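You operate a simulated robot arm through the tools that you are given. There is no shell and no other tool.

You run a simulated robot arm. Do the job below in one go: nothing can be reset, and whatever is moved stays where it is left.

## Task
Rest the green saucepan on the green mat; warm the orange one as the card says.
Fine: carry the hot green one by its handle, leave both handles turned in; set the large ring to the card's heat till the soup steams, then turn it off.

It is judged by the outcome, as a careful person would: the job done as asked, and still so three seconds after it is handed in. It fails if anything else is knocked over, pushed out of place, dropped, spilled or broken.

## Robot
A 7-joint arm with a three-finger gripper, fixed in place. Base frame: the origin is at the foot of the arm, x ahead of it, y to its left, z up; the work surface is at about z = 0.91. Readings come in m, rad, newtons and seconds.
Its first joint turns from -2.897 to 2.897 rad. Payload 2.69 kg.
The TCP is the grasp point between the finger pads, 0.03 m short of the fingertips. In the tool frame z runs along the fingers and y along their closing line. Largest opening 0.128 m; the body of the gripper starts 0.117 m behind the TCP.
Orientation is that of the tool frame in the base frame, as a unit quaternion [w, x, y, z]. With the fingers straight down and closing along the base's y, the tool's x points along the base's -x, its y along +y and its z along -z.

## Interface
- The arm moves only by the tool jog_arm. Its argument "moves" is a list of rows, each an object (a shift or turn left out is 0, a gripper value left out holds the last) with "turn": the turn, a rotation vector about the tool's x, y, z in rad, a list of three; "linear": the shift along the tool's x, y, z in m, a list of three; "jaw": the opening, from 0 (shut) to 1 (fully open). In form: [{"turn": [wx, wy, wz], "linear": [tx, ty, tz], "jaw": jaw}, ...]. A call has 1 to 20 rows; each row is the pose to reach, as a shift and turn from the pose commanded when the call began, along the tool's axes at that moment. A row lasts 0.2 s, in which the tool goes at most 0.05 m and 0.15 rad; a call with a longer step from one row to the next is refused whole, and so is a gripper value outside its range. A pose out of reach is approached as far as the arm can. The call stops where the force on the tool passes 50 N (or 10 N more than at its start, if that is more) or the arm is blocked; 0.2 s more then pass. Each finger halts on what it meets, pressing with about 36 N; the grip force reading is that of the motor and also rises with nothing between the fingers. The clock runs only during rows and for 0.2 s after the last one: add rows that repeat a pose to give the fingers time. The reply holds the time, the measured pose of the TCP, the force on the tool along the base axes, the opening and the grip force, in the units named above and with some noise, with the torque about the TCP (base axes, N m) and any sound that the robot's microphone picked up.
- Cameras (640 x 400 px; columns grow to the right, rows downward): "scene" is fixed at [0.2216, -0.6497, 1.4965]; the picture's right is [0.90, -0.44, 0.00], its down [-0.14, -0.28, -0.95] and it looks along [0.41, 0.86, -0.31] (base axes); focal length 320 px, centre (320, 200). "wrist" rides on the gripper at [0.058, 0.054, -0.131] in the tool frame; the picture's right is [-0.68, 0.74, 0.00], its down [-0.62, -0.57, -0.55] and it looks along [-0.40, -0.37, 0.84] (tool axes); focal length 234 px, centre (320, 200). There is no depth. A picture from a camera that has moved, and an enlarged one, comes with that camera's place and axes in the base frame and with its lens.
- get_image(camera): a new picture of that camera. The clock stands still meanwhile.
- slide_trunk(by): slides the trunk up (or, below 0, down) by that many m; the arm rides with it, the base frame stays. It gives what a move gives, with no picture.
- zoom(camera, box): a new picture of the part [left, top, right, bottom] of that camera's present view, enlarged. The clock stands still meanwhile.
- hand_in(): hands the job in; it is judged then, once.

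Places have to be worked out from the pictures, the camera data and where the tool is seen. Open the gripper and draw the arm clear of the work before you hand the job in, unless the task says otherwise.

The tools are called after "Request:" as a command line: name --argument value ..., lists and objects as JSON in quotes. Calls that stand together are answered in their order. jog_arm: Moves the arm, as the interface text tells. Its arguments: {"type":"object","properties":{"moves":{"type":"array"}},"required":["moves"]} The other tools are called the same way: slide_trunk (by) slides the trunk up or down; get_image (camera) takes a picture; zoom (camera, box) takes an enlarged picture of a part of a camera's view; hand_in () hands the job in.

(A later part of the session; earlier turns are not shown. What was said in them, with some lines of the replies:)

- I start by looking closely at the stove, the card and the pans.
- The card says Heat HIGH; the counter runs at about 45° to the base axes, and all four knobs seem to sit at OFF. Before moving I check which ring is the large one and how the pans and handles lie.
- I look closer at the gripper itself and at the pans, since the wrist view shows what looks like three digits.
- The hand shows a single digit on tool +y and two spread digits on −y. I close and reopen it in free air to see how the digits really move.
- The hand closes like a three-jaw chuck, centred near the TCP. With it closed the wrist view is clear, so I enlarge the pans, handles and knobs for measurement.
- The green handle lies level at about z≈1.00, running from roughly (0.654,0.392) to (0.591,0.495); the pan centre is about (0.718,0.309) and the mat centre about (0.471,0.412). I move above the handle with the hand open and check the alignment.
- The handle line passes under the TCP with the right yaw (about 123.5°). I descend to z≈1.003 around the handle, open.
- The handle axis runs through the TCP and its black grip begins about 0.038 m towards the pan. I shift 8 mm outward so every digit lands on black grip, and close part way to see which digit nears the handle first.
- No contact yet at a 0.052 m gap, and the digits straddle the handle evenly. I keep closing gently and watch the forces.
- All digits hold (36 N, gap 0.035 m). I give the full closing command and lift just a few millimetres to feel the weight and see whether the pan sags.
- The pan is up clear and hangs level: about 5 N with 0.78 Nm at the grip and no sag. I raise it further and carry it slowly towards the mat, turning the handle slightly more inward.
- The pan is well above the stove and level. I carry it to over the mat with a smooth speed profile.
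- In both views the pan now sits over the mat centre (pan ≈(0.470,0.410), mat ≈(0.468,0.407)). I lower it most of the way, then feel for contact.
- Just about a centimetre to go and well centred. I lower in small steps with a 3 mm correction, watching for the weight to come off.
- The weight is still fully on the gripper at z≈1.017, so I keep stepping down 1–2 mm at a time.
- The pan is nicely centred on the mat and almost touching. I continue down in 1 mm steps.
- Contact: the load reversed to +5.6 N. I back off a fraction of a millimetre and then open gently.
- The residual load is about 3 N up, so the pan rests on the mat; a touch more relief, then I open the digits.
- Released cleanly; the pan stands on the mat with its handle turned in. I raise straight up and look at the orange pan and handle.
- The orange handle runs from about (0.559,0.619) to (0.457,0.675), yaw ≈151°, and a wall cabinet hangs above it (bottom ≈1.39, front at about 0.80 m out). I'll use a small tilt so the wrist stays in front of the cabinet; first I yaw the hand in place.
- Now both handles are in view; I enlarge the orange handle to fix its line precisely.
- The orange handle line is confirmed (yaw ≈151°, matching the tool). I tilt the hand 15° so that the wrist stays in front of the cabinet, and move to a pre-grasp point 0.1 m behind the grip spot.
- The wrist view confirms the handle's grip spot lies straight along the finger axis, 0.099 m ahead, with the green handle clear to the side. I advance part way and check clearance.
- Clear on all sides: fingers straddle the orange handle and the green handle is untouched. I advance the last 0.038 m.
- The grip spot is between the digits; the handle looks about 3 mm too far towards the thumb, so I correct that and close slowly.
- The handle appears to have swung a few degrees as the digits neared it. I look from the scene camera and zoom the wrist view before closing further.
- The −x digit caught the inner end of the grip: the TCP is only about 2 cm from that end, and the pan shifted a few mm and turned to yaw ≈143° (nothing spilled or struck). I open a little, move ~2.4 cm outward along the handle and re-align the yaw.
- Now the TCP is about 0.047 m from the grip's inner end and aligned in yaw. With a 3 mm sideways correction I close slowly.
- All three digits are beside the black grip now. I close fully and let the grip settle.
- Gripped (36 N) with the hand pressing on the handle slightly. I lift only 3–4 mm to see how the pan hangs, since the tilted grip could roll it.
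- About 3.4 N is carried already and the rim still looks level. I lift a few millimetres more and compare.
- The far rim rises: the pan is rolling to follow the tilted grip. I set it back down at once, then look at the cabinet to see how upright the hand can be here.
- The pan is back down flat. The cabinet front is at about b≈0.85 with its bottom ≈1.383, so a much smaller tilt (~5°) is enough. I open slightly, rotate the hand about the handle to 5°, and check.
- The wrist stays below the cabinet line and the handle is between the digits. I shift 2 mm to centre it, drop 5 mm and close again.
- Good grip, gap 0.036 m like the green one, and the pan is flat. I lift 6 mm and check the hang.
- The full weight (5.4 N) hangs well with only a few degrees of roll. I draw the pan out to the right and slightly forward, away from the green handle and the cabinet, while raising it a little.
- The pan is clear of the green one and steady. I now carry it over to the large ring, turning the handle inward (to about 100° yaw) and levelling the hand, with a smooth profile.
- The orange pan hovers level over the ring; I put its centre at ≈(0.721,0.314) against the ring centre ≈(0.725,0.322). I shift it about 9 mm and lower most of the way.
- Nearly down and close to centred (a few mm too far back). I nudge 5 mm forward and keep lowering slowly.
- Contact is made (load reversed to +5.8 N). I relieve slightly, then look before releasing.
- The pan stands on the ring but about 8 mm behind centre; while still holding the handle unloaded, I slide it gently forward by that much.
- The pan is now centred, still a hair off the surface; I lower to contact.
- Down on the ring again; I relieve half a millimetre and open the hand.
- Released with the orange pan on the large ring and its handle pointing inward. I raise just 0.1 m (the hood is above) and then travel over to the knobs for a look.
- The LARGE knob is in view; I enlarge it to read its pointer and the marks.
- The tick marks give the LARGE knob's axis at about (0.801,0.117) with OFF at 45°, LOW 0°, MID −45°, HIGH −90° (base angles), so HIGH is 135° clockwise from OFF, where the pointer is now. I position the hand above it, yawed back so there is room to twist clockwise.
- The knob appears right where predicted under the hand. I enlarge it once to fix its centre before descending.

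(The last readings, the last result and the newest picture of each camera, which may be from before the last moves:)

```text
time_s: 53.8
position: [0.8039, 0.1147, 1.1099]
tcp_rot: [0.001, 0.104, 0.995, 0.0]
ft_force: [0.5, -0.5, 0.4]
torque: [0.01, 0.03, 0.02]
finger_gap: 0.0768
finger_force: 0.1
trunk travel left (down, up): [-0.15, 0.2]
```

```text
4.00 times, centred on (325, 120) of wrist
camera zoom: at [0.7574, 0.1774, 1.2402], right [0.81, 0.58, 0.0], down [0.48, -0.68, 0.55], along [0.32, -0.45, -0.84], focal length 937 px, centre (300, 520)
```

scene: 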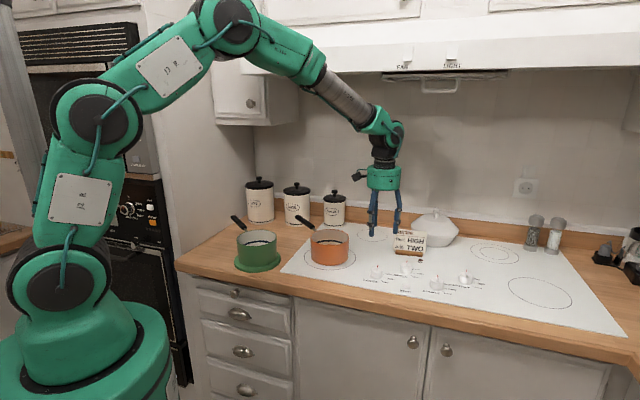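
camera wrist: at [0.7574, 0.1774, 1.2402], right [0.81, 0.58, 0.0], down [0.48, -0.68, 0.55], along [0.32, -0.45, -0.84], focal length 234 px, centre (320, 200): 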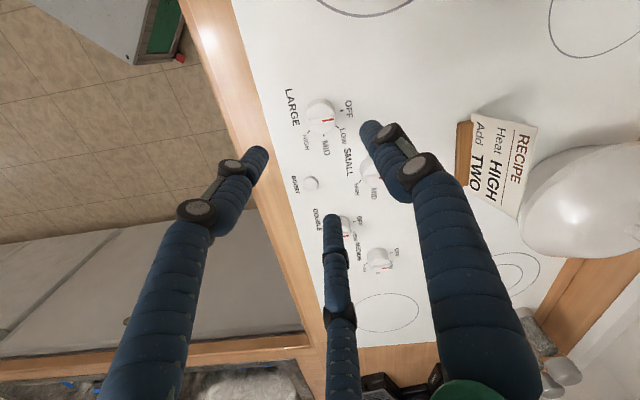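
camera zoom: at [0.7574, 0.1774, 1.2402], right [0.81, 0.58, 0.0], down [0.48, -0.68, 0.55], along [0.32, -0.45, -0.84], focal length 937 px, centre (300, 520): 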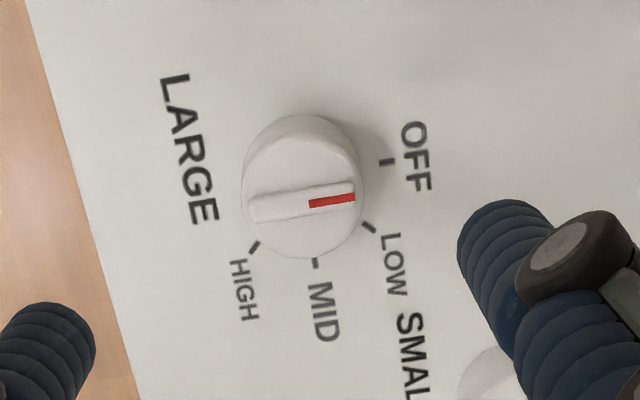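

The knob axis comes out at (0.8005,0.1167). I correct by 4 mm and descend around the knob, fingertips stopping about 1 cm above the glass.

Request:
jog_arm --moves '[{"linear": [0.002, 0.0007, 0.035], "jaw": 0.6}, {"linear": [0.0038, 0.0014, 0.075]}, {"linear": [0.0038, 0.0014, 0.11]}, {"linear": [0.0038, 0.0014, 0.135]}, {"linear": [0.0038, 0.0014, 0.155]}, {"linear": [0.0038, 0.0014, 0.155]}]'

Request:
get_image --camera "wrist"

Request:
zoom --camera "scene" --box '[340, 220, 440, 310]'

```text
time_s: 55.2
position: [0.8015, 0.1152, 0.9534]
tcp_rot: [0.001, 0.105, 0.994, 0.0]
ft_force: [0.1, 0.4, -0.1]
torque: [-0.05, 0.01, 0.0]
finger_gap: 0.0771
finger_force: 0.1
trunk travel left (down, up): [-0.15, 0.2]
```

```text
taken
camera wrist: at [0.7547, 0.1796, 1.0851], right [0.82, 0.58, 0.0], down [0.48, -0.68, 0.55], along [0.32, -0.45, -0.84], focal length 234 px, centre (320, 200)
```

wrist: 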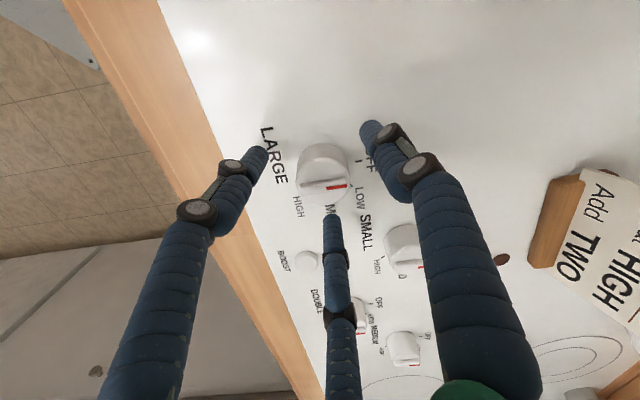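

```text
4.44 times, centred on (390, 265) of scene
camera zoom: at [0.2216, -0.6497, 1.4965], right [0.9, -0.44, 0.0], down [-0.14, -0.28, -0.95], along [0.41, 0.86, -0.31], focal length 1423 px, centre (9, -89)
```

zoom: 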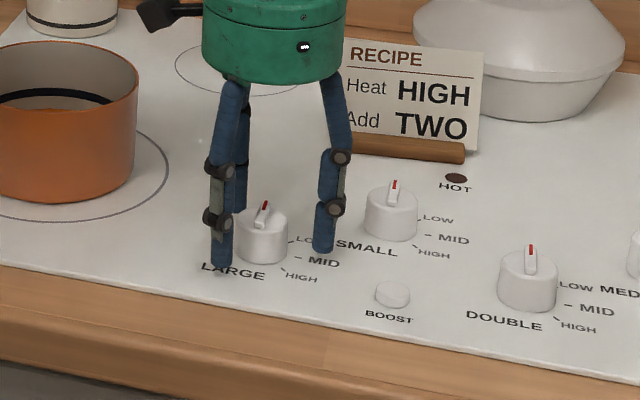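

The digits surround the knob; it seems about 2 mm off towards +y, so I shift that and close onto it in steps, watching force.

Request:
jog_arm --moves '[{"linear": [0.0007, 0.002, 0], "jaw": 0.5}, {"linear": [0.0007, 0.002, 0], "jaw": 0.42}, {"linear": [0.0007, 0.002, 0], "jaw": 0.36}, {"linear": [0.0007, 0.002, 0], "jaw": 0.36}]'

Request:
zoom --camera "wrist" --box '[240, 110, 400, 240]'

```text
time_s: 56.2
position: [0.8002, 0.118, 0.9557]
tcp_rot: [0.001, 0.106, 0.994, 0.0]
ft_force: [0.3, -0.5, 1.0]
torque: [0.01, 0.0, 0.0]
finger_gap: 0.0458
finger_force: 0.0
trunk travel left (down, up): [-0.15, 0.2]
```

```text
3.08 times, centred on (320, 175) of wrist
camera zoom: at [0.7537, 0.1817, 1.0856], right [0.82, 0.58, 0.0], down [0.48, -0.68, 0.55], along [0.32, -0.45, -0.84], focal length 720 px, centre (320, 277)
```

zoom: 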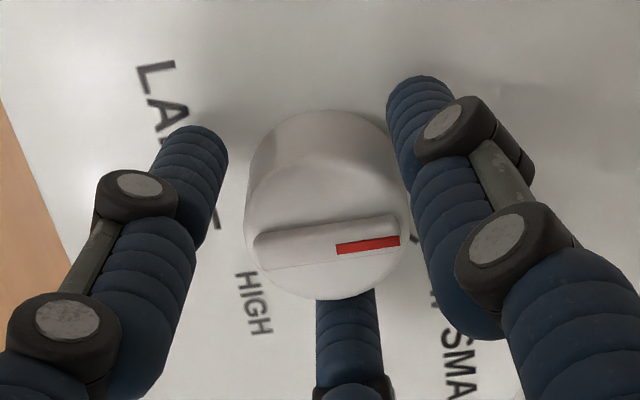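

No contact yet at a 0.046 m gap and the three digits sit evenly round the knob. I close on it.

Request:
jog_arm --moves '[{"jaw": 0.32}, {"jaw": 0.28}, {"jaw": 0.2}, {"jaw": 0}, {"jaw": 0}]'

Request:
zoom --camera "wrist" --box '[240, 110, 400, 240]'

```text
time_s: 57.4
position: [0.8021, 0.1165, 0.9543]
tcp_rot: [0.003, 0.105, 0.994, 0.001]
ft_force: [30.5, -19.7, -2.1]
torque: [-0.8, -1.24, -0.02]
finger_gap: 0.0384
finger_force: 45.0
trunk travel left (down, up): [-0.15, 0.2]
```

```text
3.08 times, centred on (320, 175) of wrist
camera zoom: at [0.7562, 0.1804, 1.0859], right [0.82, 0.58, 0.0], down [0.48, -0.68, 0.55], along [0.32, -0.45, -0.83], focal length 720 px, centre (320, 277)
```

zoom: 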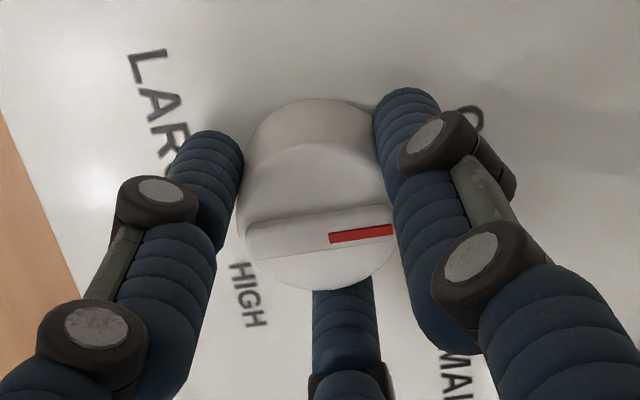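

The grip holds (gap 0.038 m) but there is a ~36 N sideways load: the knob axis is really ≈(0.802,0.1165). I shift to relieve that.

Request:
jog_arm --moves '[{"linear": [-0.0012, -0.0006, 0], "jaw": 0}, {"linear": [-0.0022, -0.0011, 0], "jaw": 0}, {"linear": [-0.0022, -0.0011, 0], "jaw": 0}]'

```text
time_s: 58.2
position: [0.802, 0.1175, 0.9556]
tcp_rot: [0.001, 0.105, 0.995, 0.001]
ft_force: [21.0, -3.2, 8.7]
torque: [0.13, -0.34, 0.01]
finger_gap: 0.038
finger_force: 44.7
trunk travel left (down, up): [-0.15, 0.2]
```

The residual is about 21 N along +x; I shift another 1.5 mm that way.

Request:
jog_arm --moves '[{"linear": [-0.0008, -0.0003, 0], "jaw": 0}, {"linear": [-0.0016, -0.0004, 0], "jaw": 0}, {"linear": [-0.0016, -0.0004, 0], "jaw": 0}]'

```text
time_s: 59.0
position: [0.8022, 0.1165, 0.9548]
tcp_rot: [0.0, 0.105, 0.994, 0.0]
ft_force: [8.7, 12.3, 17.1]
torque: [0.57, 0.1, -0.01]
finger_gap: 0.038
finger_force: 45.4
trunk travel left (down, up): [-0.15, 0.2]
```

Forces are down to ~12 N sideways and 17 N vertical. One more sub-millimetre correction before twisting.

Request:
jog_arm --moves '[{"linear": [-0.0003, 0.0004, -0.0006], "jaw": 0}, {"linear": [-0.0004, 0.0008, -0.001], "jaw": 0}, {"linear": [-0.0004, 0.0008, -0.001], "jaw": 0}]'

```text
time_s: 59.8
position: [0.8016, 0.116, 0.955]
tcp_rot: [0.0, 0.106, 0.994, 0.0]
ft_force: [2.8, 9.2, 9.3]
torque: [0.21, -0.14, -0.01]
finger_gap: 0.0382
finger_force: 45.2
trunk travel left (down, up): [-0.15, 0.2]
```

Loads are small now. I twist clockwise a first 0.4 rad and check that the knob follows.

Request:
jog_arm --moves '[{"turn": [0, 0, 0.1], "linear": [0, 0.0003, -0.0003], "jaw": 0}, {"turn": [0, 0, 0.2], "linear": [0, 0.0003, -0.0003]}, {"turn": [0, 0, 0.3], "linear": [0, 0.0003, -0.0003]}, {"turn": [0, 0, 0.4], "linear": [0, 0.0003, -0.0003]}, {"turn": [0, 0, 0.4], "linear": [0, 0.0003, -0.0003]}]'

Request:
get_image --camera "wrist"

Request:
zoom --camera "scene" --box '[340, 230, 440, 310]'

```text
time_s: 61.0
position: [0.8032, 0.1175, 0.9555]
tcp_rot: [0.001, 0.302, 0.953, 0.0]
ft_force: [-6.3, 0.4, 4.1]
torque: [-0.22, 0.32, 0.01]
finger_gap: 0.0381
finger_force: 44.9
trunk travel left (down, up): [-0.15, 0.2]
```

```text
taken
camera wrist: at [0.7858, 0.1932, 1.086], right [0.98, 0.21, 0.0], down [0.18, -0.82, 0.55], along [0.12, -0.54, -0.84], focal length 234 px, centre (320, 200)
```

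wrist: 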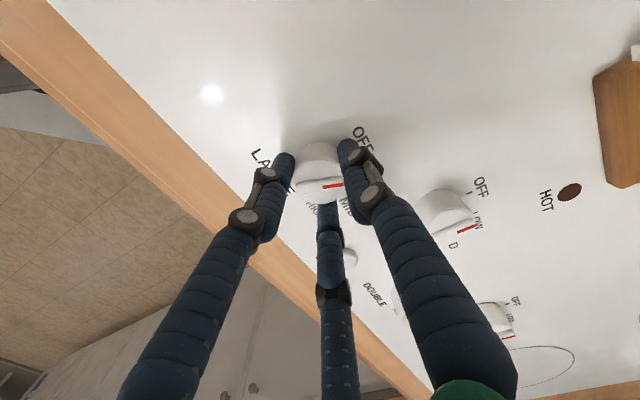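

```text
5.00 times, centred on (390, 270) of scene
camera zoom: at [0.2216, -0.6497, 1.4965], right [0.9, -0.44, 0.0], down [-0.14, -0.28, -0.95], along [0.41, 0.86, -0.31], focal length 1601 px, centre (-30, -150)
```

zoom: 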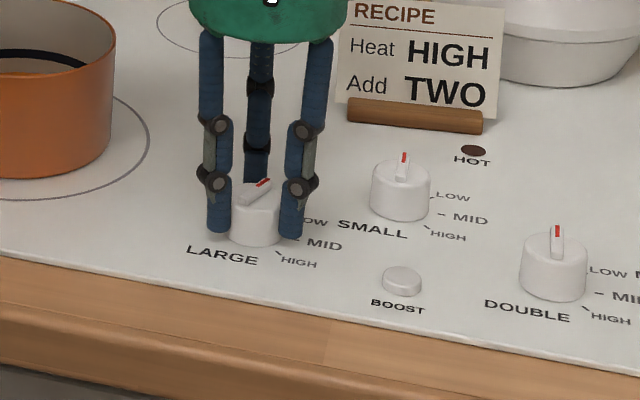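

The knob follows: the pointer has turned about 23° clockwise. I continue the twist by 1.0 rad.

Request:
jog_arm --moves '[{"turn": [0, 0, 0.1], "jaw": 0}, {"turn": [0, 0, 0.2]}, {"turn": [0, 0, 0.3]}, {"turn": [0, 0, 0.4]}, {"turn": [0, 0, 0.5]}, {"turn": [0, 0, 0.6]}, {"turn": [0, 0, 0.7]}, {"turn": [0, 0, 0.8]}, {"turn": [0, 0, 0.9]}, {"turn": [0, 0, 1.0]}, {"turn": [0, 0, 1.0]}]'

Request:
zoom --camera "scene" --box '[340, 230, 440, 310]'

Request:
get_image --camera "scene"

```text
time_s: 63.4
position: [0.8028, 0.1153, 0.9556]
tcp_rot: [0.0, 0.722, 0.692, 0.0]
ft_force: [-11.3, -4.5, -13.7]
torque: [-0.09, 0.09, 0.01]
finger_gap: 0.038
finger_force: 44.8
trunk travel left (down, up): [-0.15, 0.2]
```

```text
5.00 times, centred on (390, 270) of scene
camera zoom: at [0.2216, -0.6497, 1.4965], right [0.9, -0.44, 0.0], down [-0.14, -0.28, -0.95], along [0.41, 0.86, -0.31], focal length 1601 px, centre (-30, -150)
```

zoom: 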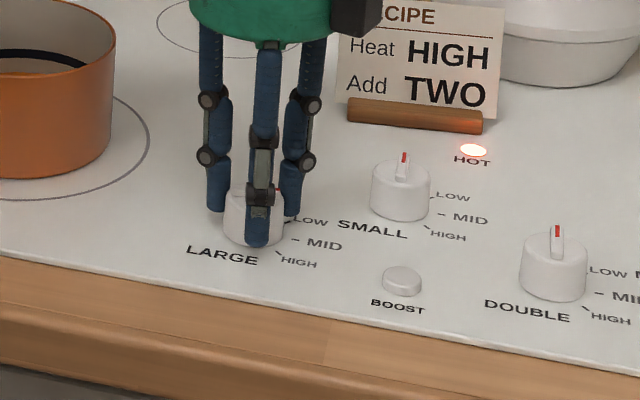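

```text
taken
```

scene: 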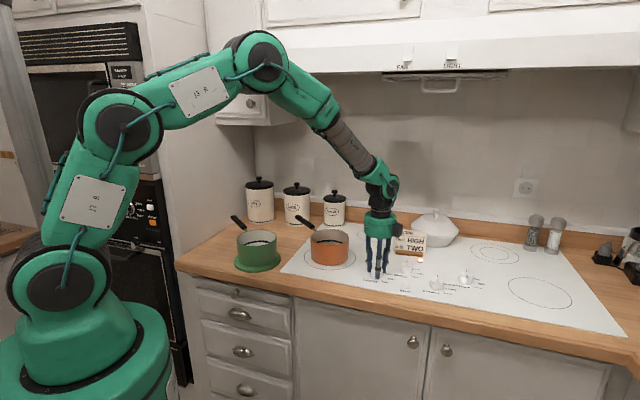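

The HOT lamp is lit and the knob has turned about 80°. I go on the remaining ~0.96 rad to HIGH.

Request:
jog_arm --moves '[{"turn": [0, 0, 0.1], "linear": [-0.0003, -0.0005, -0.0003], "jaw": 0}, {"turn": [0, 0, 0.2], "linear": [-0.0003, -0.0005, -0.0003]}, {"turn": [0, 0, 0.3], "linear": [-0.0003, -0.0005, -0.0003]}, {"turn": [0, 0, 0.4], "linear": [-0.0003, -0.0005, -0.0003]}, {"turn": [0, 0, 0.5], "linear": [-0.0003, -0.0005, -0.0003]}, {"turn": [0, 0, 0.6], "linear": [-0.0003, -0.0005, -0.0003]}, {"turn": [0, 0, 0.7], "linear": [-0.0003, -0.0005, -0.0003]}, {"turn": [0, 0, 0.8], "linear": [-0.0003, -0.0005, -0.0003]}, {"turn": [0, 0, 0.9], "linear": [-0.0003, -0.0005, -0.0003]}, {"turn": [0, 0, 0.96], "linear": [-0.0003, -0.0005, -0.0003]}, {"turn": [0, 0, 0.96], "linear": [-0.0003, -0.0005, -0.0003]}]'

Request:
get_image --camera "wrist"

Request:
zoom --camera "scene" --box '[340, 230, 440, 310]'

Request:
zoom --camera "scene" --box '[270, 100, 430, 290]'

```text
time_s: 65.8
position: [0.8031, 0.1169, 0.9541]
tcp_rot: [0.001, 0.96, 0.281, 0.001]
ft_force: [-19.5, -2.4, -10.1]
torque: [-0.12, 0.6, 0.41]
finger_gap: 0.0383
finger_force: 44.7
trunk travel left (down, up): [-0.15, 0.2]
```

```text
taken
camera wrist: at [0.8806, 0.102, 1.0863], right [-0.17, -0.99, 0.0], down [-0.82, 0.14, 0.55], along [-0.54, 0.09, -0.84], focal length 234 px, centre (320, 200)
```

wrist: 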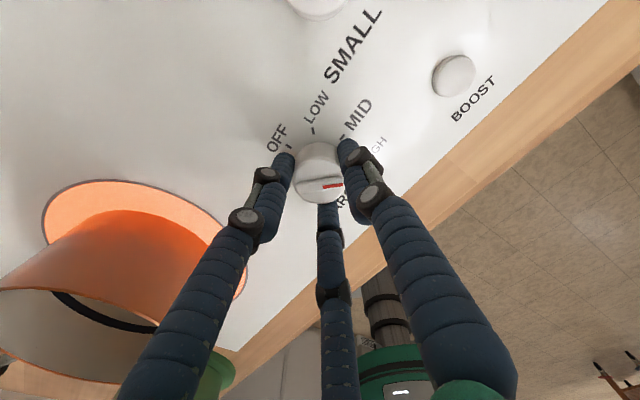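

```text
5.00 times, centred on (390, 270) of scene
camera zoom: at [0.2216, -0.6497, 1.4965], right [0.9, -0.44, 0.0], down [-0.14, -0.28, -0.95], along [0.41, 0.86, -0.31], focal length 1601 px, centre (-30, -150)
```

zoom: 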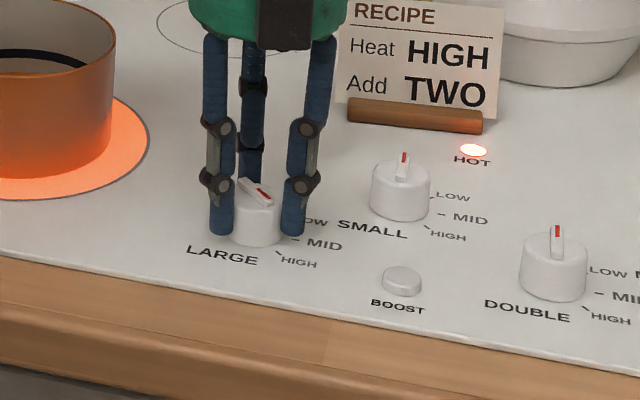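

```text
2.11 times, centred on (350, 195) of scene
camera zoom: at [0.2216, -0.6497, 1.4965], right [0.9, -0.44, 0.0], down [-0.14, -0.28, -0.95], along [0.41, 0.86, -0.31], focal length 674 px, centre (257, 210)
```

zoom: 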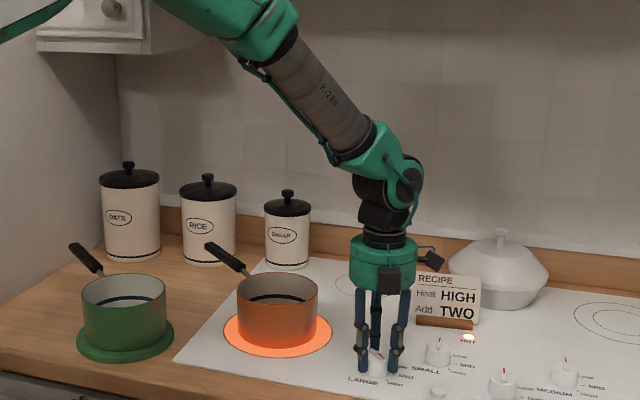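

The ring glows and the pointer lies at HIGH (base angle ≈ −91°, with a slight stop torque). I keep light hold of the knob, ease the twist a touch, and wait while watching for steam.

Request:
jog_arm --moves '[{"turn": [0, 0, -0.02], "linear": [0.0008, -0.001, -0.0003], "jaw": 0}, {"turn": [0, 0, -0.02], "linear": [0.0008, -0.001, -0.0003]}, {"turn": [0, 0, -0.02], "linear": [0.0008, -0.001, -0.0003]}, {"turn": [0, 0, -0.02], "linear": [0.0008, -0.001, -0.0003]}, {"turn": [0, 0, -0.02], "linear": [0.0008, -0.001, -0.0003]}]'

Request:
zoom --camera "scene" --box '[220, 120, 400, 290]'

Request:
zoom --camera "wrist" --box '[250, 90, 410, 230]'

```text
time_s: 67.0
position: [0.8032, 0.1164, 0.9555]
tcp_rot: [0.0, 0.957, 0.291, 0.0]
ft_force: [-21.5, -18.9, -12.6]
torque: [-0.72, 0.64, 0.02]
finger_gap: 0.0381
finger_force: 44.7
trunk travel left (down, up): [-0.15, 0.2]
```

```text
2.35 times, centred on (310, 205) of scene
camera zoom: at [0.2216, -0.6497, 1.4965], right [0.9, -0.44, 0.0], down [-0.14, -0.28, -0.95], along [0.41, 0.86, -0.31], focal length 754 px, centre (344, 188)
```

zoom: 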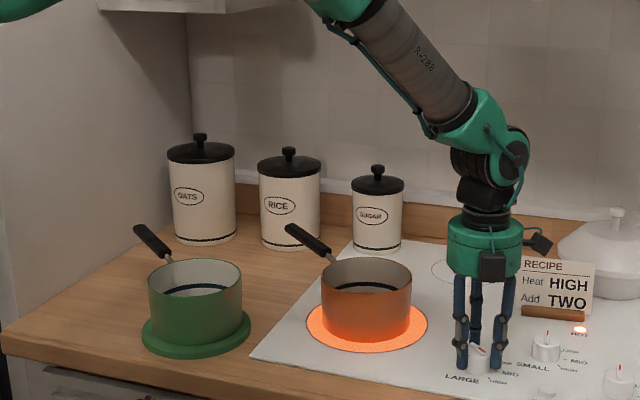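

```text
2.86 times, centred on (330, 160) of wrist
camera zoom: at [0.881, 0.1036, 1.0863], right [-0.15, -0.99, 0.0], down [-0.83, 0.13, 0.55], along [-0.54, 0.08, -0.84], focal length 669 px, centre (291, 314)
```

zoom: 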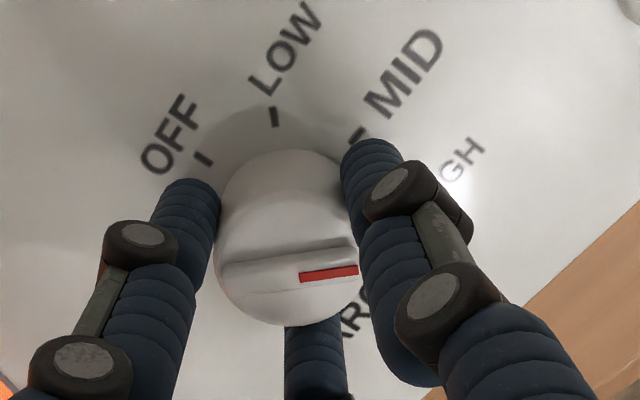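

The pointer is at HIGH and the ring glows fully; no steam yet. I relieve the small side load on the knob and keep waiting.

Request:
jog_arm --moves '[{"linear": [-0.0009, 0.0001, 0], "jaw": 0}, {"linear": [-0.0018, 0.0003, -0.0003]}, {"linear": [-0.0018, 0.0003, -0.0003]}, {"linear": [-0.0018, 0.0003, -0.0003]}, {"linear": [-0.0018, 0.0003, -0.0003]}, {"linear": [-0.0018, 0.0003, -0.0003]}, {"linear": [-0.0018, 0.0003, -0.0003]}, {"linear": [-0.0018, 0.0003, -0.0003]}, {"linear": [-0.0018, 0.0003, -0.0003]}, {"linear": [-0.0018, 0.0003, -0.0003]}]'

Request:
zoom --camera "scene" --box '[220, 120, 400, 290]'

```text
time_s: 69.2
position: [0.8027, 0.1156, 0.9558]
tcp_rot: [0.0, 0.957, 0.292, 0.0]
ft_force: [-1.4, 4.6, -18.0]
torque: [0.23, -0.03, -0.01]
finger_gap: 0.038
finger_force: 45.1
trunk travel left (down, up): [-0.15, 0.2]
```

```text
2.35 times, centred on (310, 205) of scene
camera zoom: at [0.2216, -0.6497, 1.4965], right [0.9, -0.44, 0.0], down [-0.14, -0.28, -0.95], along [0.41, 0.86, -0.31], focal length 754 px, centre (344, 188)
```

zoom: 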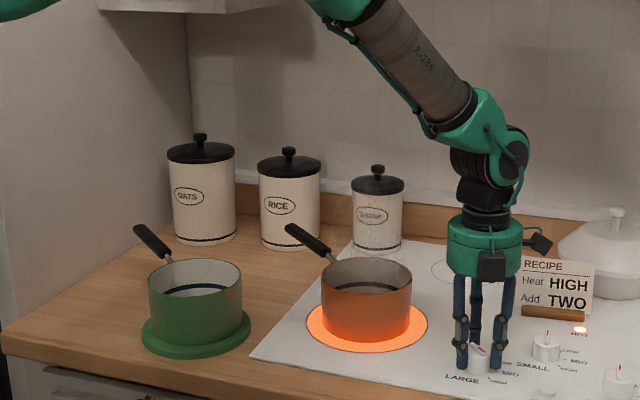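

The sugar canister behind the pan now looks hazy, which may be steam. I zoom in to be sure.

Request:
zoom --camera "scene" --box '[290, 160, 380, 280]'

Request:
zoom --camera "scene" --box '[280, 60, 400, 200]'

```text
3.33 times, centred on (335, 220) of scene
camera zoom: at [0.2216, -0.6497, 1.4965], right [0.9, -0.44, 0.0], down [-0.14, -0.28, -0.95], along [0.41, 0.86, -0.31], focal length 1068 px, centre (270, 133)
```

zoom: 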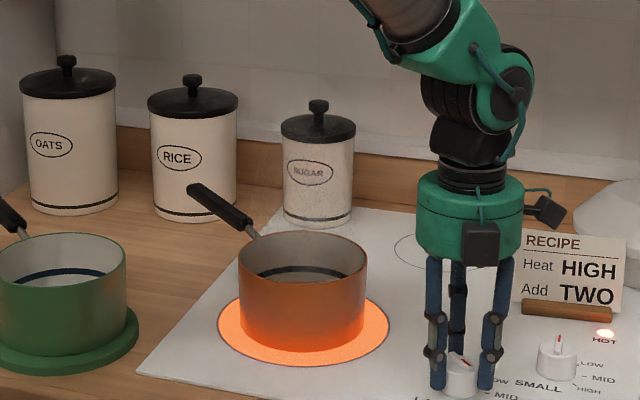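

```text
2.86 times, centred on (340, 130) of scene
camera zoom: at [0.2216, -0.6497, 1.4965], right [0.9, -0.44, 0.0], down [-0.14, -0.28, -0.95], along [0.41, 0.86, -0.31], focal length 915 px, centre (263, 400)
```

zoom: 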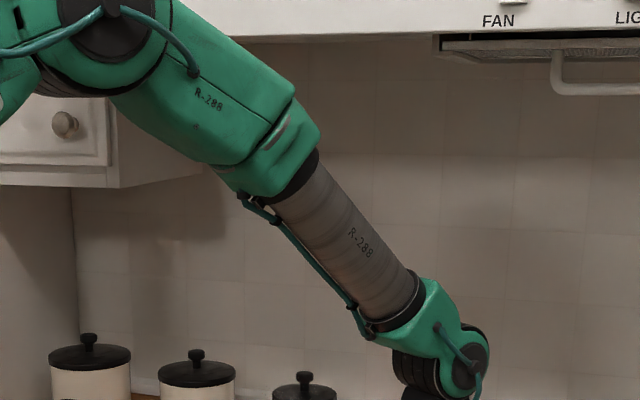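

Haze over the pan now blurs the canister label, as it did behind the hot green pan at the start. I wait under a second more to confirm it is steam.

Request:
jog_arm --moves '[{"jaw": 0}, {"jaw": 0}, {"jaw": 0}]'

Request:
zoom --camera "scene" --box '[290, 160, 380, 280]'

Request:
get_image --camera "wrist"

```text
time_s: 70.0
position: [0.8016, 0.1167, 0.9547]
tcp_rot: [0.001, 0.957, 0.291, 0.001]
ft_force: [1.0, 5.6, -14.5]
torque: [0.17, -0.03, -0.02]
finger_gap: 0.0379
finger_force: 45.1
trunk travel left (down, up): [-0.15, 0.2]
```

```text
3.33 times, centred on (335, 220) of scene
camera zoom: at [0.2216, -0.6497, 1.4965], right [0.9, -0.44, 0.0], down [-0.14, -0.28, -0.95], along [0.41, 0.86, -0.31], focal length 1068 px, centre (270, 133)
```

zoom: 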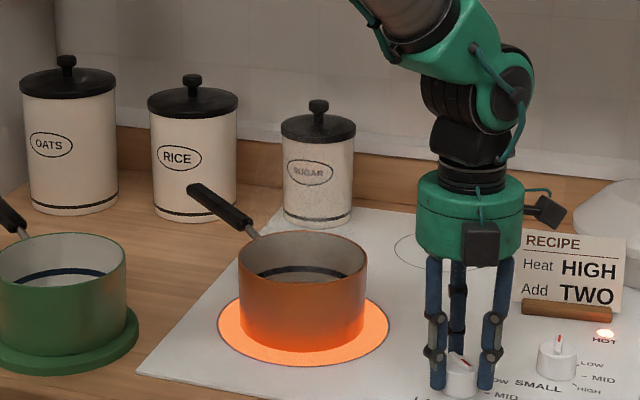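

```text
taken
camera wrist: at [0.8807, 0.1036, 1.0866], right [-0.15, -0.99, 0.0], down [-0.83, 0.13, 0.55], along [-0.54, 0.08, -0.84], focal length 234 px, centre (320, 200)
```

wrist: 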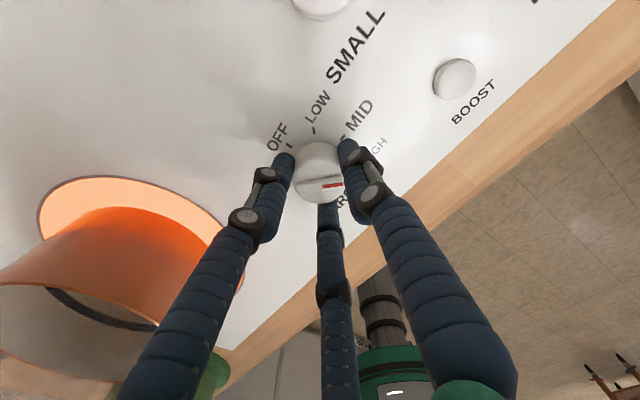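

Steam is confirmed and persistent. I turn the knob back counter-clockwise towards OFF now.

Request:
jog_arm --moves '[{"turn": [0, 0, -0.13], "jaw": 0}, {"turn": [0, 0, -0.26]}, {"turn": [0, 0, -0.39]}, {"turn": [0, 0, -0.52]}, {"turn": [0, 0, -0.65]}, {"turn": [0, 0, -0.78]}, {"turn": [0, 0, -0.91]}, {"turn": [0, 0, -1.04]}, {"turn": [0, 0, -1.17]}, {"turn": [0, 0, -1.3]}]'

```text
time_s: 72.2
position: [0.8029, 0.1177, 0.9548]
tcp_rot: [0.001, 0.585, 0.811, 0.0]
ft_force: [7.7, -3.1, -10.9]
torque: [-0.07, -0.34, -0.02]
finger_gap: 0.0382
finger_force: 45.1
trunk travel left (down, up): [-0.15, 0.2]
```

The turn goes smoothly with small loads; I continue the remaining ~1.04 rad to OFF.

Request:
jog_arm --moves '[{"turn": [0, 0, -0.13], "jaw": 0}, {"turn": [0, 0, -0.26]}, {"turn": [0, 0, -0.39]}, {"turn": [0, 0, -0.52]}, {"turn": [0, 0, -0.65]}, {"turn": [0, 0, -0.78]}, {"turn": [0, 0, -0.91]}, {"turn": [0, 0, -1.0]}, {"turn": [0, 0, -1.05]}, {"turn": [0, 0, -1.05]}]'

Request:
zoom --camera "scene" --box '[300, 200, 440, 310]'

Request:
zoom --camera "wrist" --box '[250, 90, 410, 230]'

```text
time_s: 74.4
position: [0.8009, 0.1171, 0.9547]
tcp_rot: [0.001, 0.1, 0.995, 0.0]
ft_force: [16.9, -5.4, -11.7]
torque: [-0.25, -0.58, -0.07]
finger_gap: 0.038
finger_force: 45.4
trunk travel left (down, up): [-0.15, 0.2]
```

```text
3.64 times, centred on (370, 255) of scene
camera zoom: at [0.2216, -0.6497, 1.4965], right [0.9, -0.44, 0.0], down [-0.14, -0.28, -0.95], along [0.41, 0.86, -0.31], focal length 1165 px, centre (138, 0)
```

zoom: 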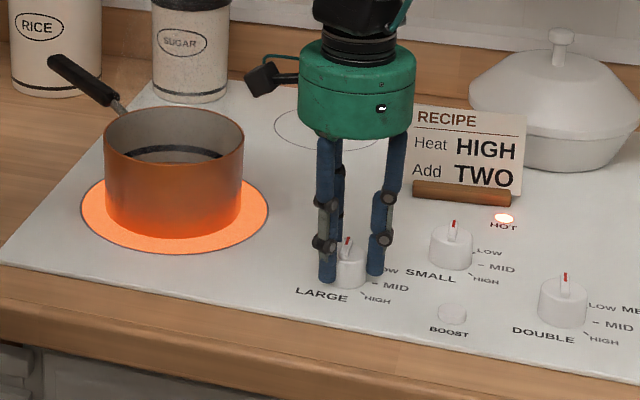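

```text
2.86 times, centred on (330, 160) of wrist
camera zoom: at [0.7561, 0.18, 1.0866], right [0.81, 0.59, 0.0], down [0.49, -0.68, 0.55], along [0.32, -0.44, -0.84], focal length 669 px, centre (291, 314)
```

zoom: 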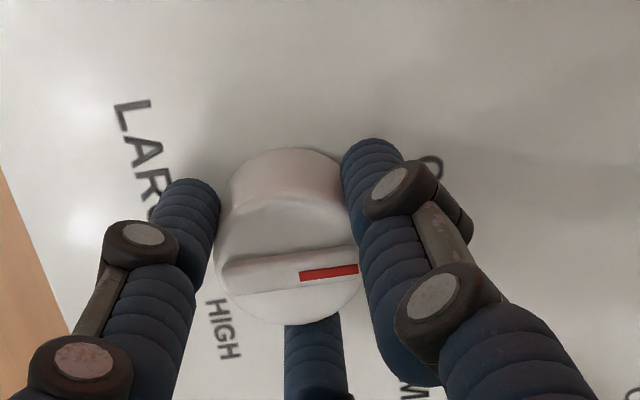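

The pointer is back at OFF (same as at the start). The ring still glows, perhaps from residual heat; I wait a moment and compare.

Request:
jog_arm --moves '[{"turn": [0, 0, -0.02], "linear": [-0.0009, -0.0003, -0.0005], "jaw": 0}, {"turn": [0, 0, -0.02], "linear": [-0.0009, -0.0003, -0.0005]}, {"turn": [0, 0, -0.02], "linear": [-0.0009, -0.0003, -0.0005]}, {"turn": [0, 0, -0.02], "linear": [-0.0009, -0.0003, -0.0005]}, {"turn": [0, 0, -0.02], "linear": [-0.0009, -0.0003, -0.0005]}]'

Request:
zoom --camera "scene" --box '[300, 200, 440, 310]'

```text
time_s: 75.6
position: [0.8036, 0.1173, 0.956]
tcp_rot: [0.0, 0.09, 0.996, 0.0]
ft_force: [5.2, -1.3, -11.7]
torque: [0.07, 0.01, -0.32]
finger_gap: 0.0382
finger_force: 44.8
trunk travel left (down, up): [-0.15, 0.2]
```

```text
3.64 times, centred on (370, 255) of scene
camera zoom: at [0.2216, -0.6497, 1.4965], right [0.9, -0.44, 0.0], down [-0.14, -0.28, -0.95], along [0.41, 0.86, -0.31], focal length 1165 px, centre (138, 0)
```

zoom: 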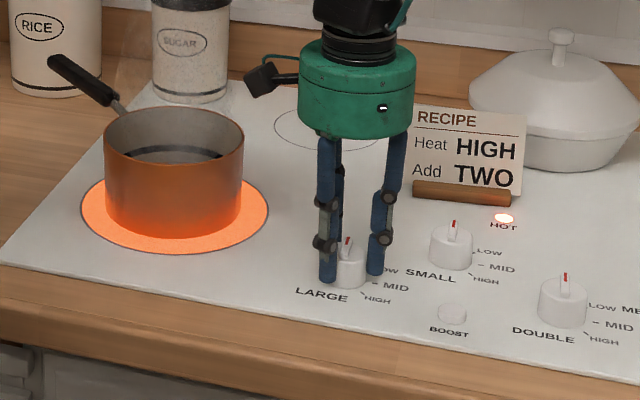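

The stop torque (−0.32 Nm) shows the knob is against its OFF stop. I ease the twist, open the hand and rise to inspect the pointer and the ring.

Request:
jog_arm --moves '[{"turn": [0, 0, 0.02], "jaw": 0}, {"turn": [0, 0, 0.02], "jaw": 0.35}, {"turn": [0, 0, 0.02], "jaw": 0.5}, {"turn": [0, 0, 0.02], "jaw": 0.7}, {"turn": [0, 0, 0.02], "linear": [0, 0, -0.03], "jaw": 0.7}, {"turn": [0, 0, 0.02], "linear": [0, 0, -0.07]}, {"turn": [0, 0, 0.02], "linear": [0, 0, -0.11]}, {"turn": [0, 0, 0.02], "linear": [0, 0, -0.15]}, {"turn": [0, 0, 0.02], "linear": [0, 0, -0.15]}]'

Request:
get_image --camera "wrist"

Request:
zoom --camera "scene" --box '[300, 200, 440, 310]'

```text
time_s: 77.6
position: [0.8022, 0.1142, 1.1096]
tcp_rot: [0.002, 0.1, 0.995, 0.0]
ft_force: [-0.1, 0.0, 0.2]
torque: [0.0, -0.03, 0.0]
finger_gap: 0.0898
finger_force: 0.0
trunk travel left (down, up): [-0.15, 0.2]
```

```text
taken
camera wrist: at [0.755, 0.1776, 1.2399], right [0.81, 0.59, 0.0], down [0.49, -0.68, 0.55], along [0.32, -0.44, -0.84], focal length 234 px, centre (320, 200)
```

wrist: 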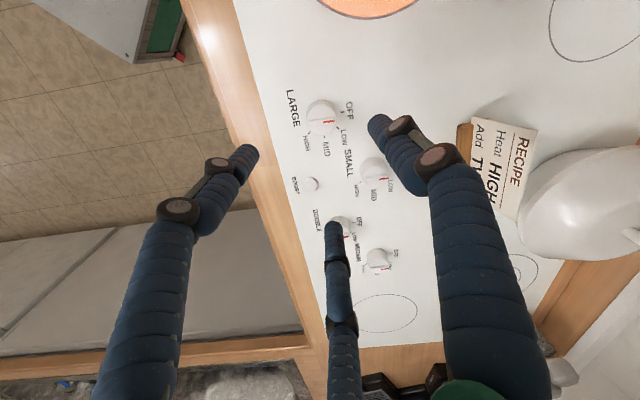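

```text
3.64 times, centred on (370, 255) of scene
camera zoom: at [0.2216, -0.6497, 1.4965], right [0.9, -0.44, 0.0], down [-0.14, -0.28, -0.95], along [0.41, 0.86, -0.31], focal length 1165 px, centre (138, 0)
```

zoom: 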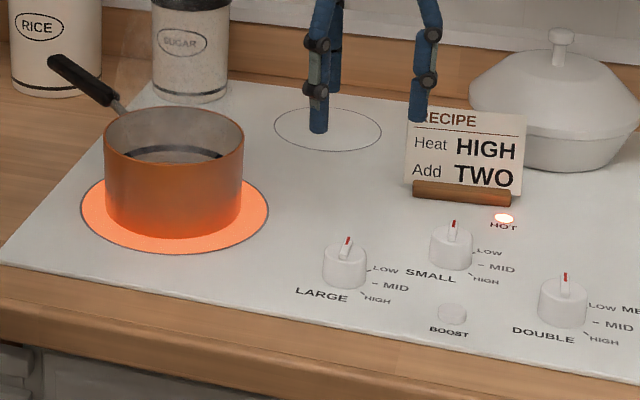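

The LARGE pointer looks the same as the untouched knobs. I check it enlarged and let time pass to see the ring fade.

Request:
zoom --camera "wrist" --box '[270, 70, 380, 170]'

Request:
jog_arm --moves '[{"jaw": 0.7}, {"jaw": 0.7}, {"jaw": 0.7}, {"jaw": 0.7}, {"jaw": 0.7}, {"jaw": 0.7}, {"jaw": 0.7}, {"jaw": 0.7}, {"jaw": 0.7}, {"jaw": 0.7}]'

Request:
zoom --camera "scene" --box '[300, 200, 440, 310]'

```text
4.00 times, centred on (325, 120) of wrist
camera zoom: at [0.755, 0.1776, 1.2399], right [0.81, 0.59, 0.0], down [0.49, -0.68, 0.55], along [0.32, -0.44, -0.84], focal length 937 px, centre (300, 520)
```

zoom: 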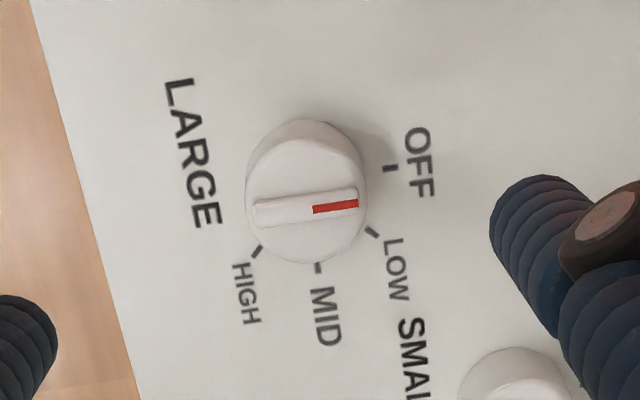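

```text
time_s: 79.8
position: [0.803, 0.1153, 1.108]
tcp_rot: [0.0, 0.1, 0.995, 0.0]
ft_force: [-0.8, 0.3, -0.7]
torque: [0.04, 0.01, 0.0]
finger_gap: 0.0894
finger_force: 0.0
trunk travel left (down, up): [-0.15, 0.2]
```

```text
3.64 times, centred on (370, 255) of scene
camera zoom: at [0.2216, -0.6497, 1.4965], right [0.9, -0.44, 0.0], down [-0.14, -0.28, -0.95], along [0.41, 0.86, -0.31], focal length 1165 px, centre (138, 0)
```

zoom: 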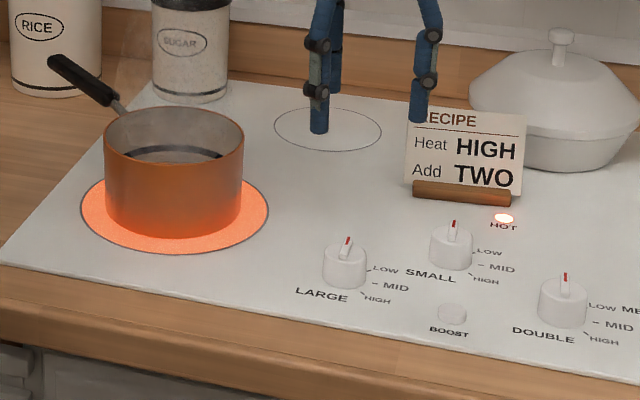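

The pointer rests at OFF and the glow is slowly paling, so the ring is off and cooling. I retract the arm towards the robot (clear of the hood) and then up, hand open.

Request:
jog_arm --moves '[{"linear": [0.03, 0.004, -0.005], "jaw": 1}, {"linear": [0.065, 0.008, -0.01]}, {"linear": [0.1, 0.0125, -0.018]}, {"linear": [0.135, 0.017, -0.025]}, {"linear": [0.17, 0.021, -0.032]}, {"linear": [0.205, 0.026, -0.04]}, {"linear": [0.235, 0.03, -0.048]}, {"linear": [0.262, 0.0335, -0.06]}, {"linear": [0.275, 0.036, -0.095]}, {"linear": [0.28, 0.038, -0.13]}, {"linear": [0.28, 0.038, -0.165]}, {"linear": [0.28, 0.038, -0.18]}, {"linear": [0.28, 0.038, -0.18]}]'

Request:
get_image --camera "scene"

Request:
get_image --camera "wrist"

```text
time_s: 82.6
position: [0.5358, 0.2092, 1.2851]
tcp_rot: [0.001, 0.1, 0.995, 0.0]
ft_force: [-0.3, 0.1, 0.1]
torque: [0.01, 0.01, -0.01]
finger_gap: 0.128
finger_force: 0.0
trunk travel left (down, up): [-0.15, 0.2]
```

```text
taken
```

scene: 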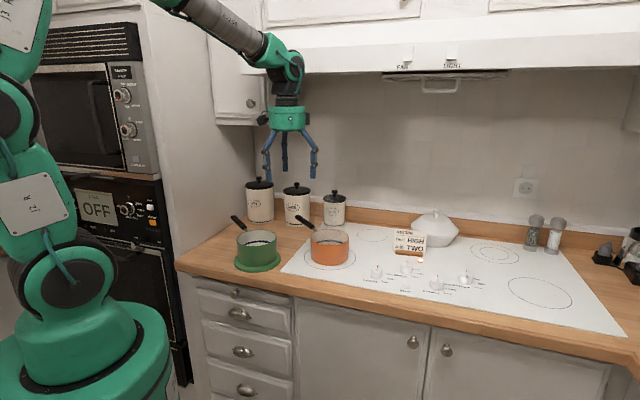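

```text
taken
camera wrist: at [0.4886, 0.2716, 1.4164], right [0.81, 0.59, 0.0], down [0.49, -0.68, 0.55], along [0.32, -0.44, -0.84], focal length 234 px, centre (320, 200)
```

wrist: 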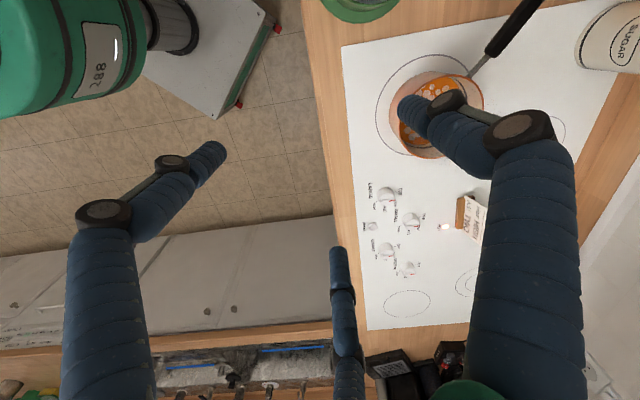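

The ring's glow is gone and the soup shows bubbles. I take final close looks at both pans, the knobs and the surroundings.

Request:
zoom --camera "scene" --box '[220, 170, 380, 290]'

Request:
zoom --camera "scene" --box '[340, 200, 500, 300]'

Request:
zoom --camera "wrist" --box '[340, 30, 540, 170]'

```text
3.33 times, centred on (300, 230) of scene
camera zoom: at [0.2216, -0.6497, 1.4965], right [0.9, -0.44, 0.0], down [-0.14, -0.28, -0.95], along [0.41, 0.86, -0.31], focal length 1068 px, centre (387, 100)
```

zoom: 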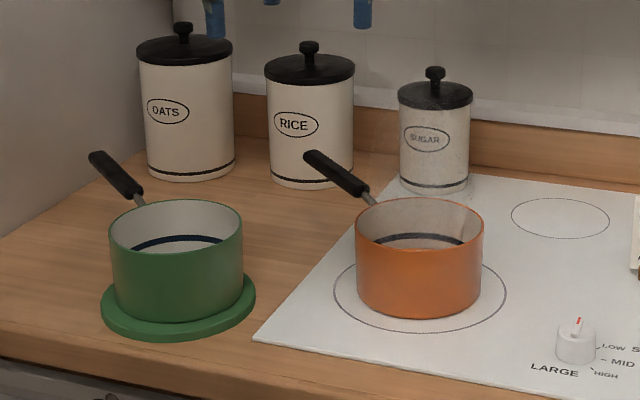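

```text
4.00 times, centred on (420, 250) of scene
camera zoom: at [0.2216, -0.6497, 1.4965], right [0.9, -0.44, 0.0], down [-0.14, -0.28, -0.95], along [0.41, 0.86, -0.31], focal length 1281 px, centre (-80, 0)
```

zoom: 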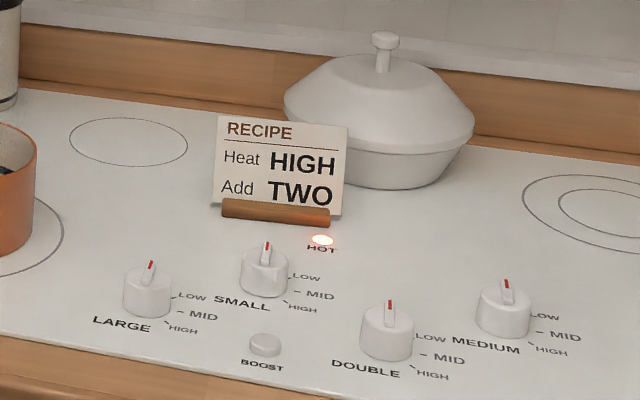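

```text
2.86 times, centred on (440, 100) of wrist
camera zoom: at [0.4886, 0.2716, 1.4164], right [0.81, 0.59, 0.0], down [0.49, -0.68, 0.55], along [0.32, -0.44, -0.84], focal length 669 px, centre (-23, 486)
```

zoom: 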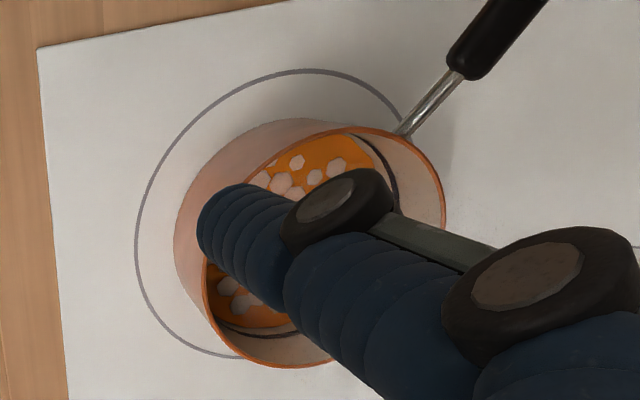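

Both pans stand where they should: green centred on its mat, orange on the large ring, both handles turned in. The soup is steaming, the ring is dark with its knob at OFF (the HOT lamp shows only residual heat), and everything else is undisturbed. The hand is open and clear, so I hand in.

Request:
hand_in

```text
The job is handed in.
```

The job is handed in: the green saucepan rests on the green mat, and the orange one has been warmed on the large ring.

- **Green pan:** I carried it by its handle and set it centred on the mat, handle turned in.
- **Orange pan:** It stands on the large ring with its handle turned in. While I was getting hold of it on the counter, the hand caught its handle. The pan turned a few degrees and moved about 6 mm. One test lift also began to tip it, so I set it straight back down and took a new grip; I saw no spill.
- **Heating:** I turned the large ring to HIGH, as the card says, and left it until steam showed over the soup. Then I turned the knob back to its OFF stop. The soup was still bubbling and the ring had stopped glowing when I handed in. The HOT lamp was still lit, most likely from leftover heat.
- **"Add TWO":** The card also says this. I did not act on it, because it does not say what to add and you only asked for the heat.

Nothing else looked moved or knocked over in the last pictures, and the arm was open and clear of the work.
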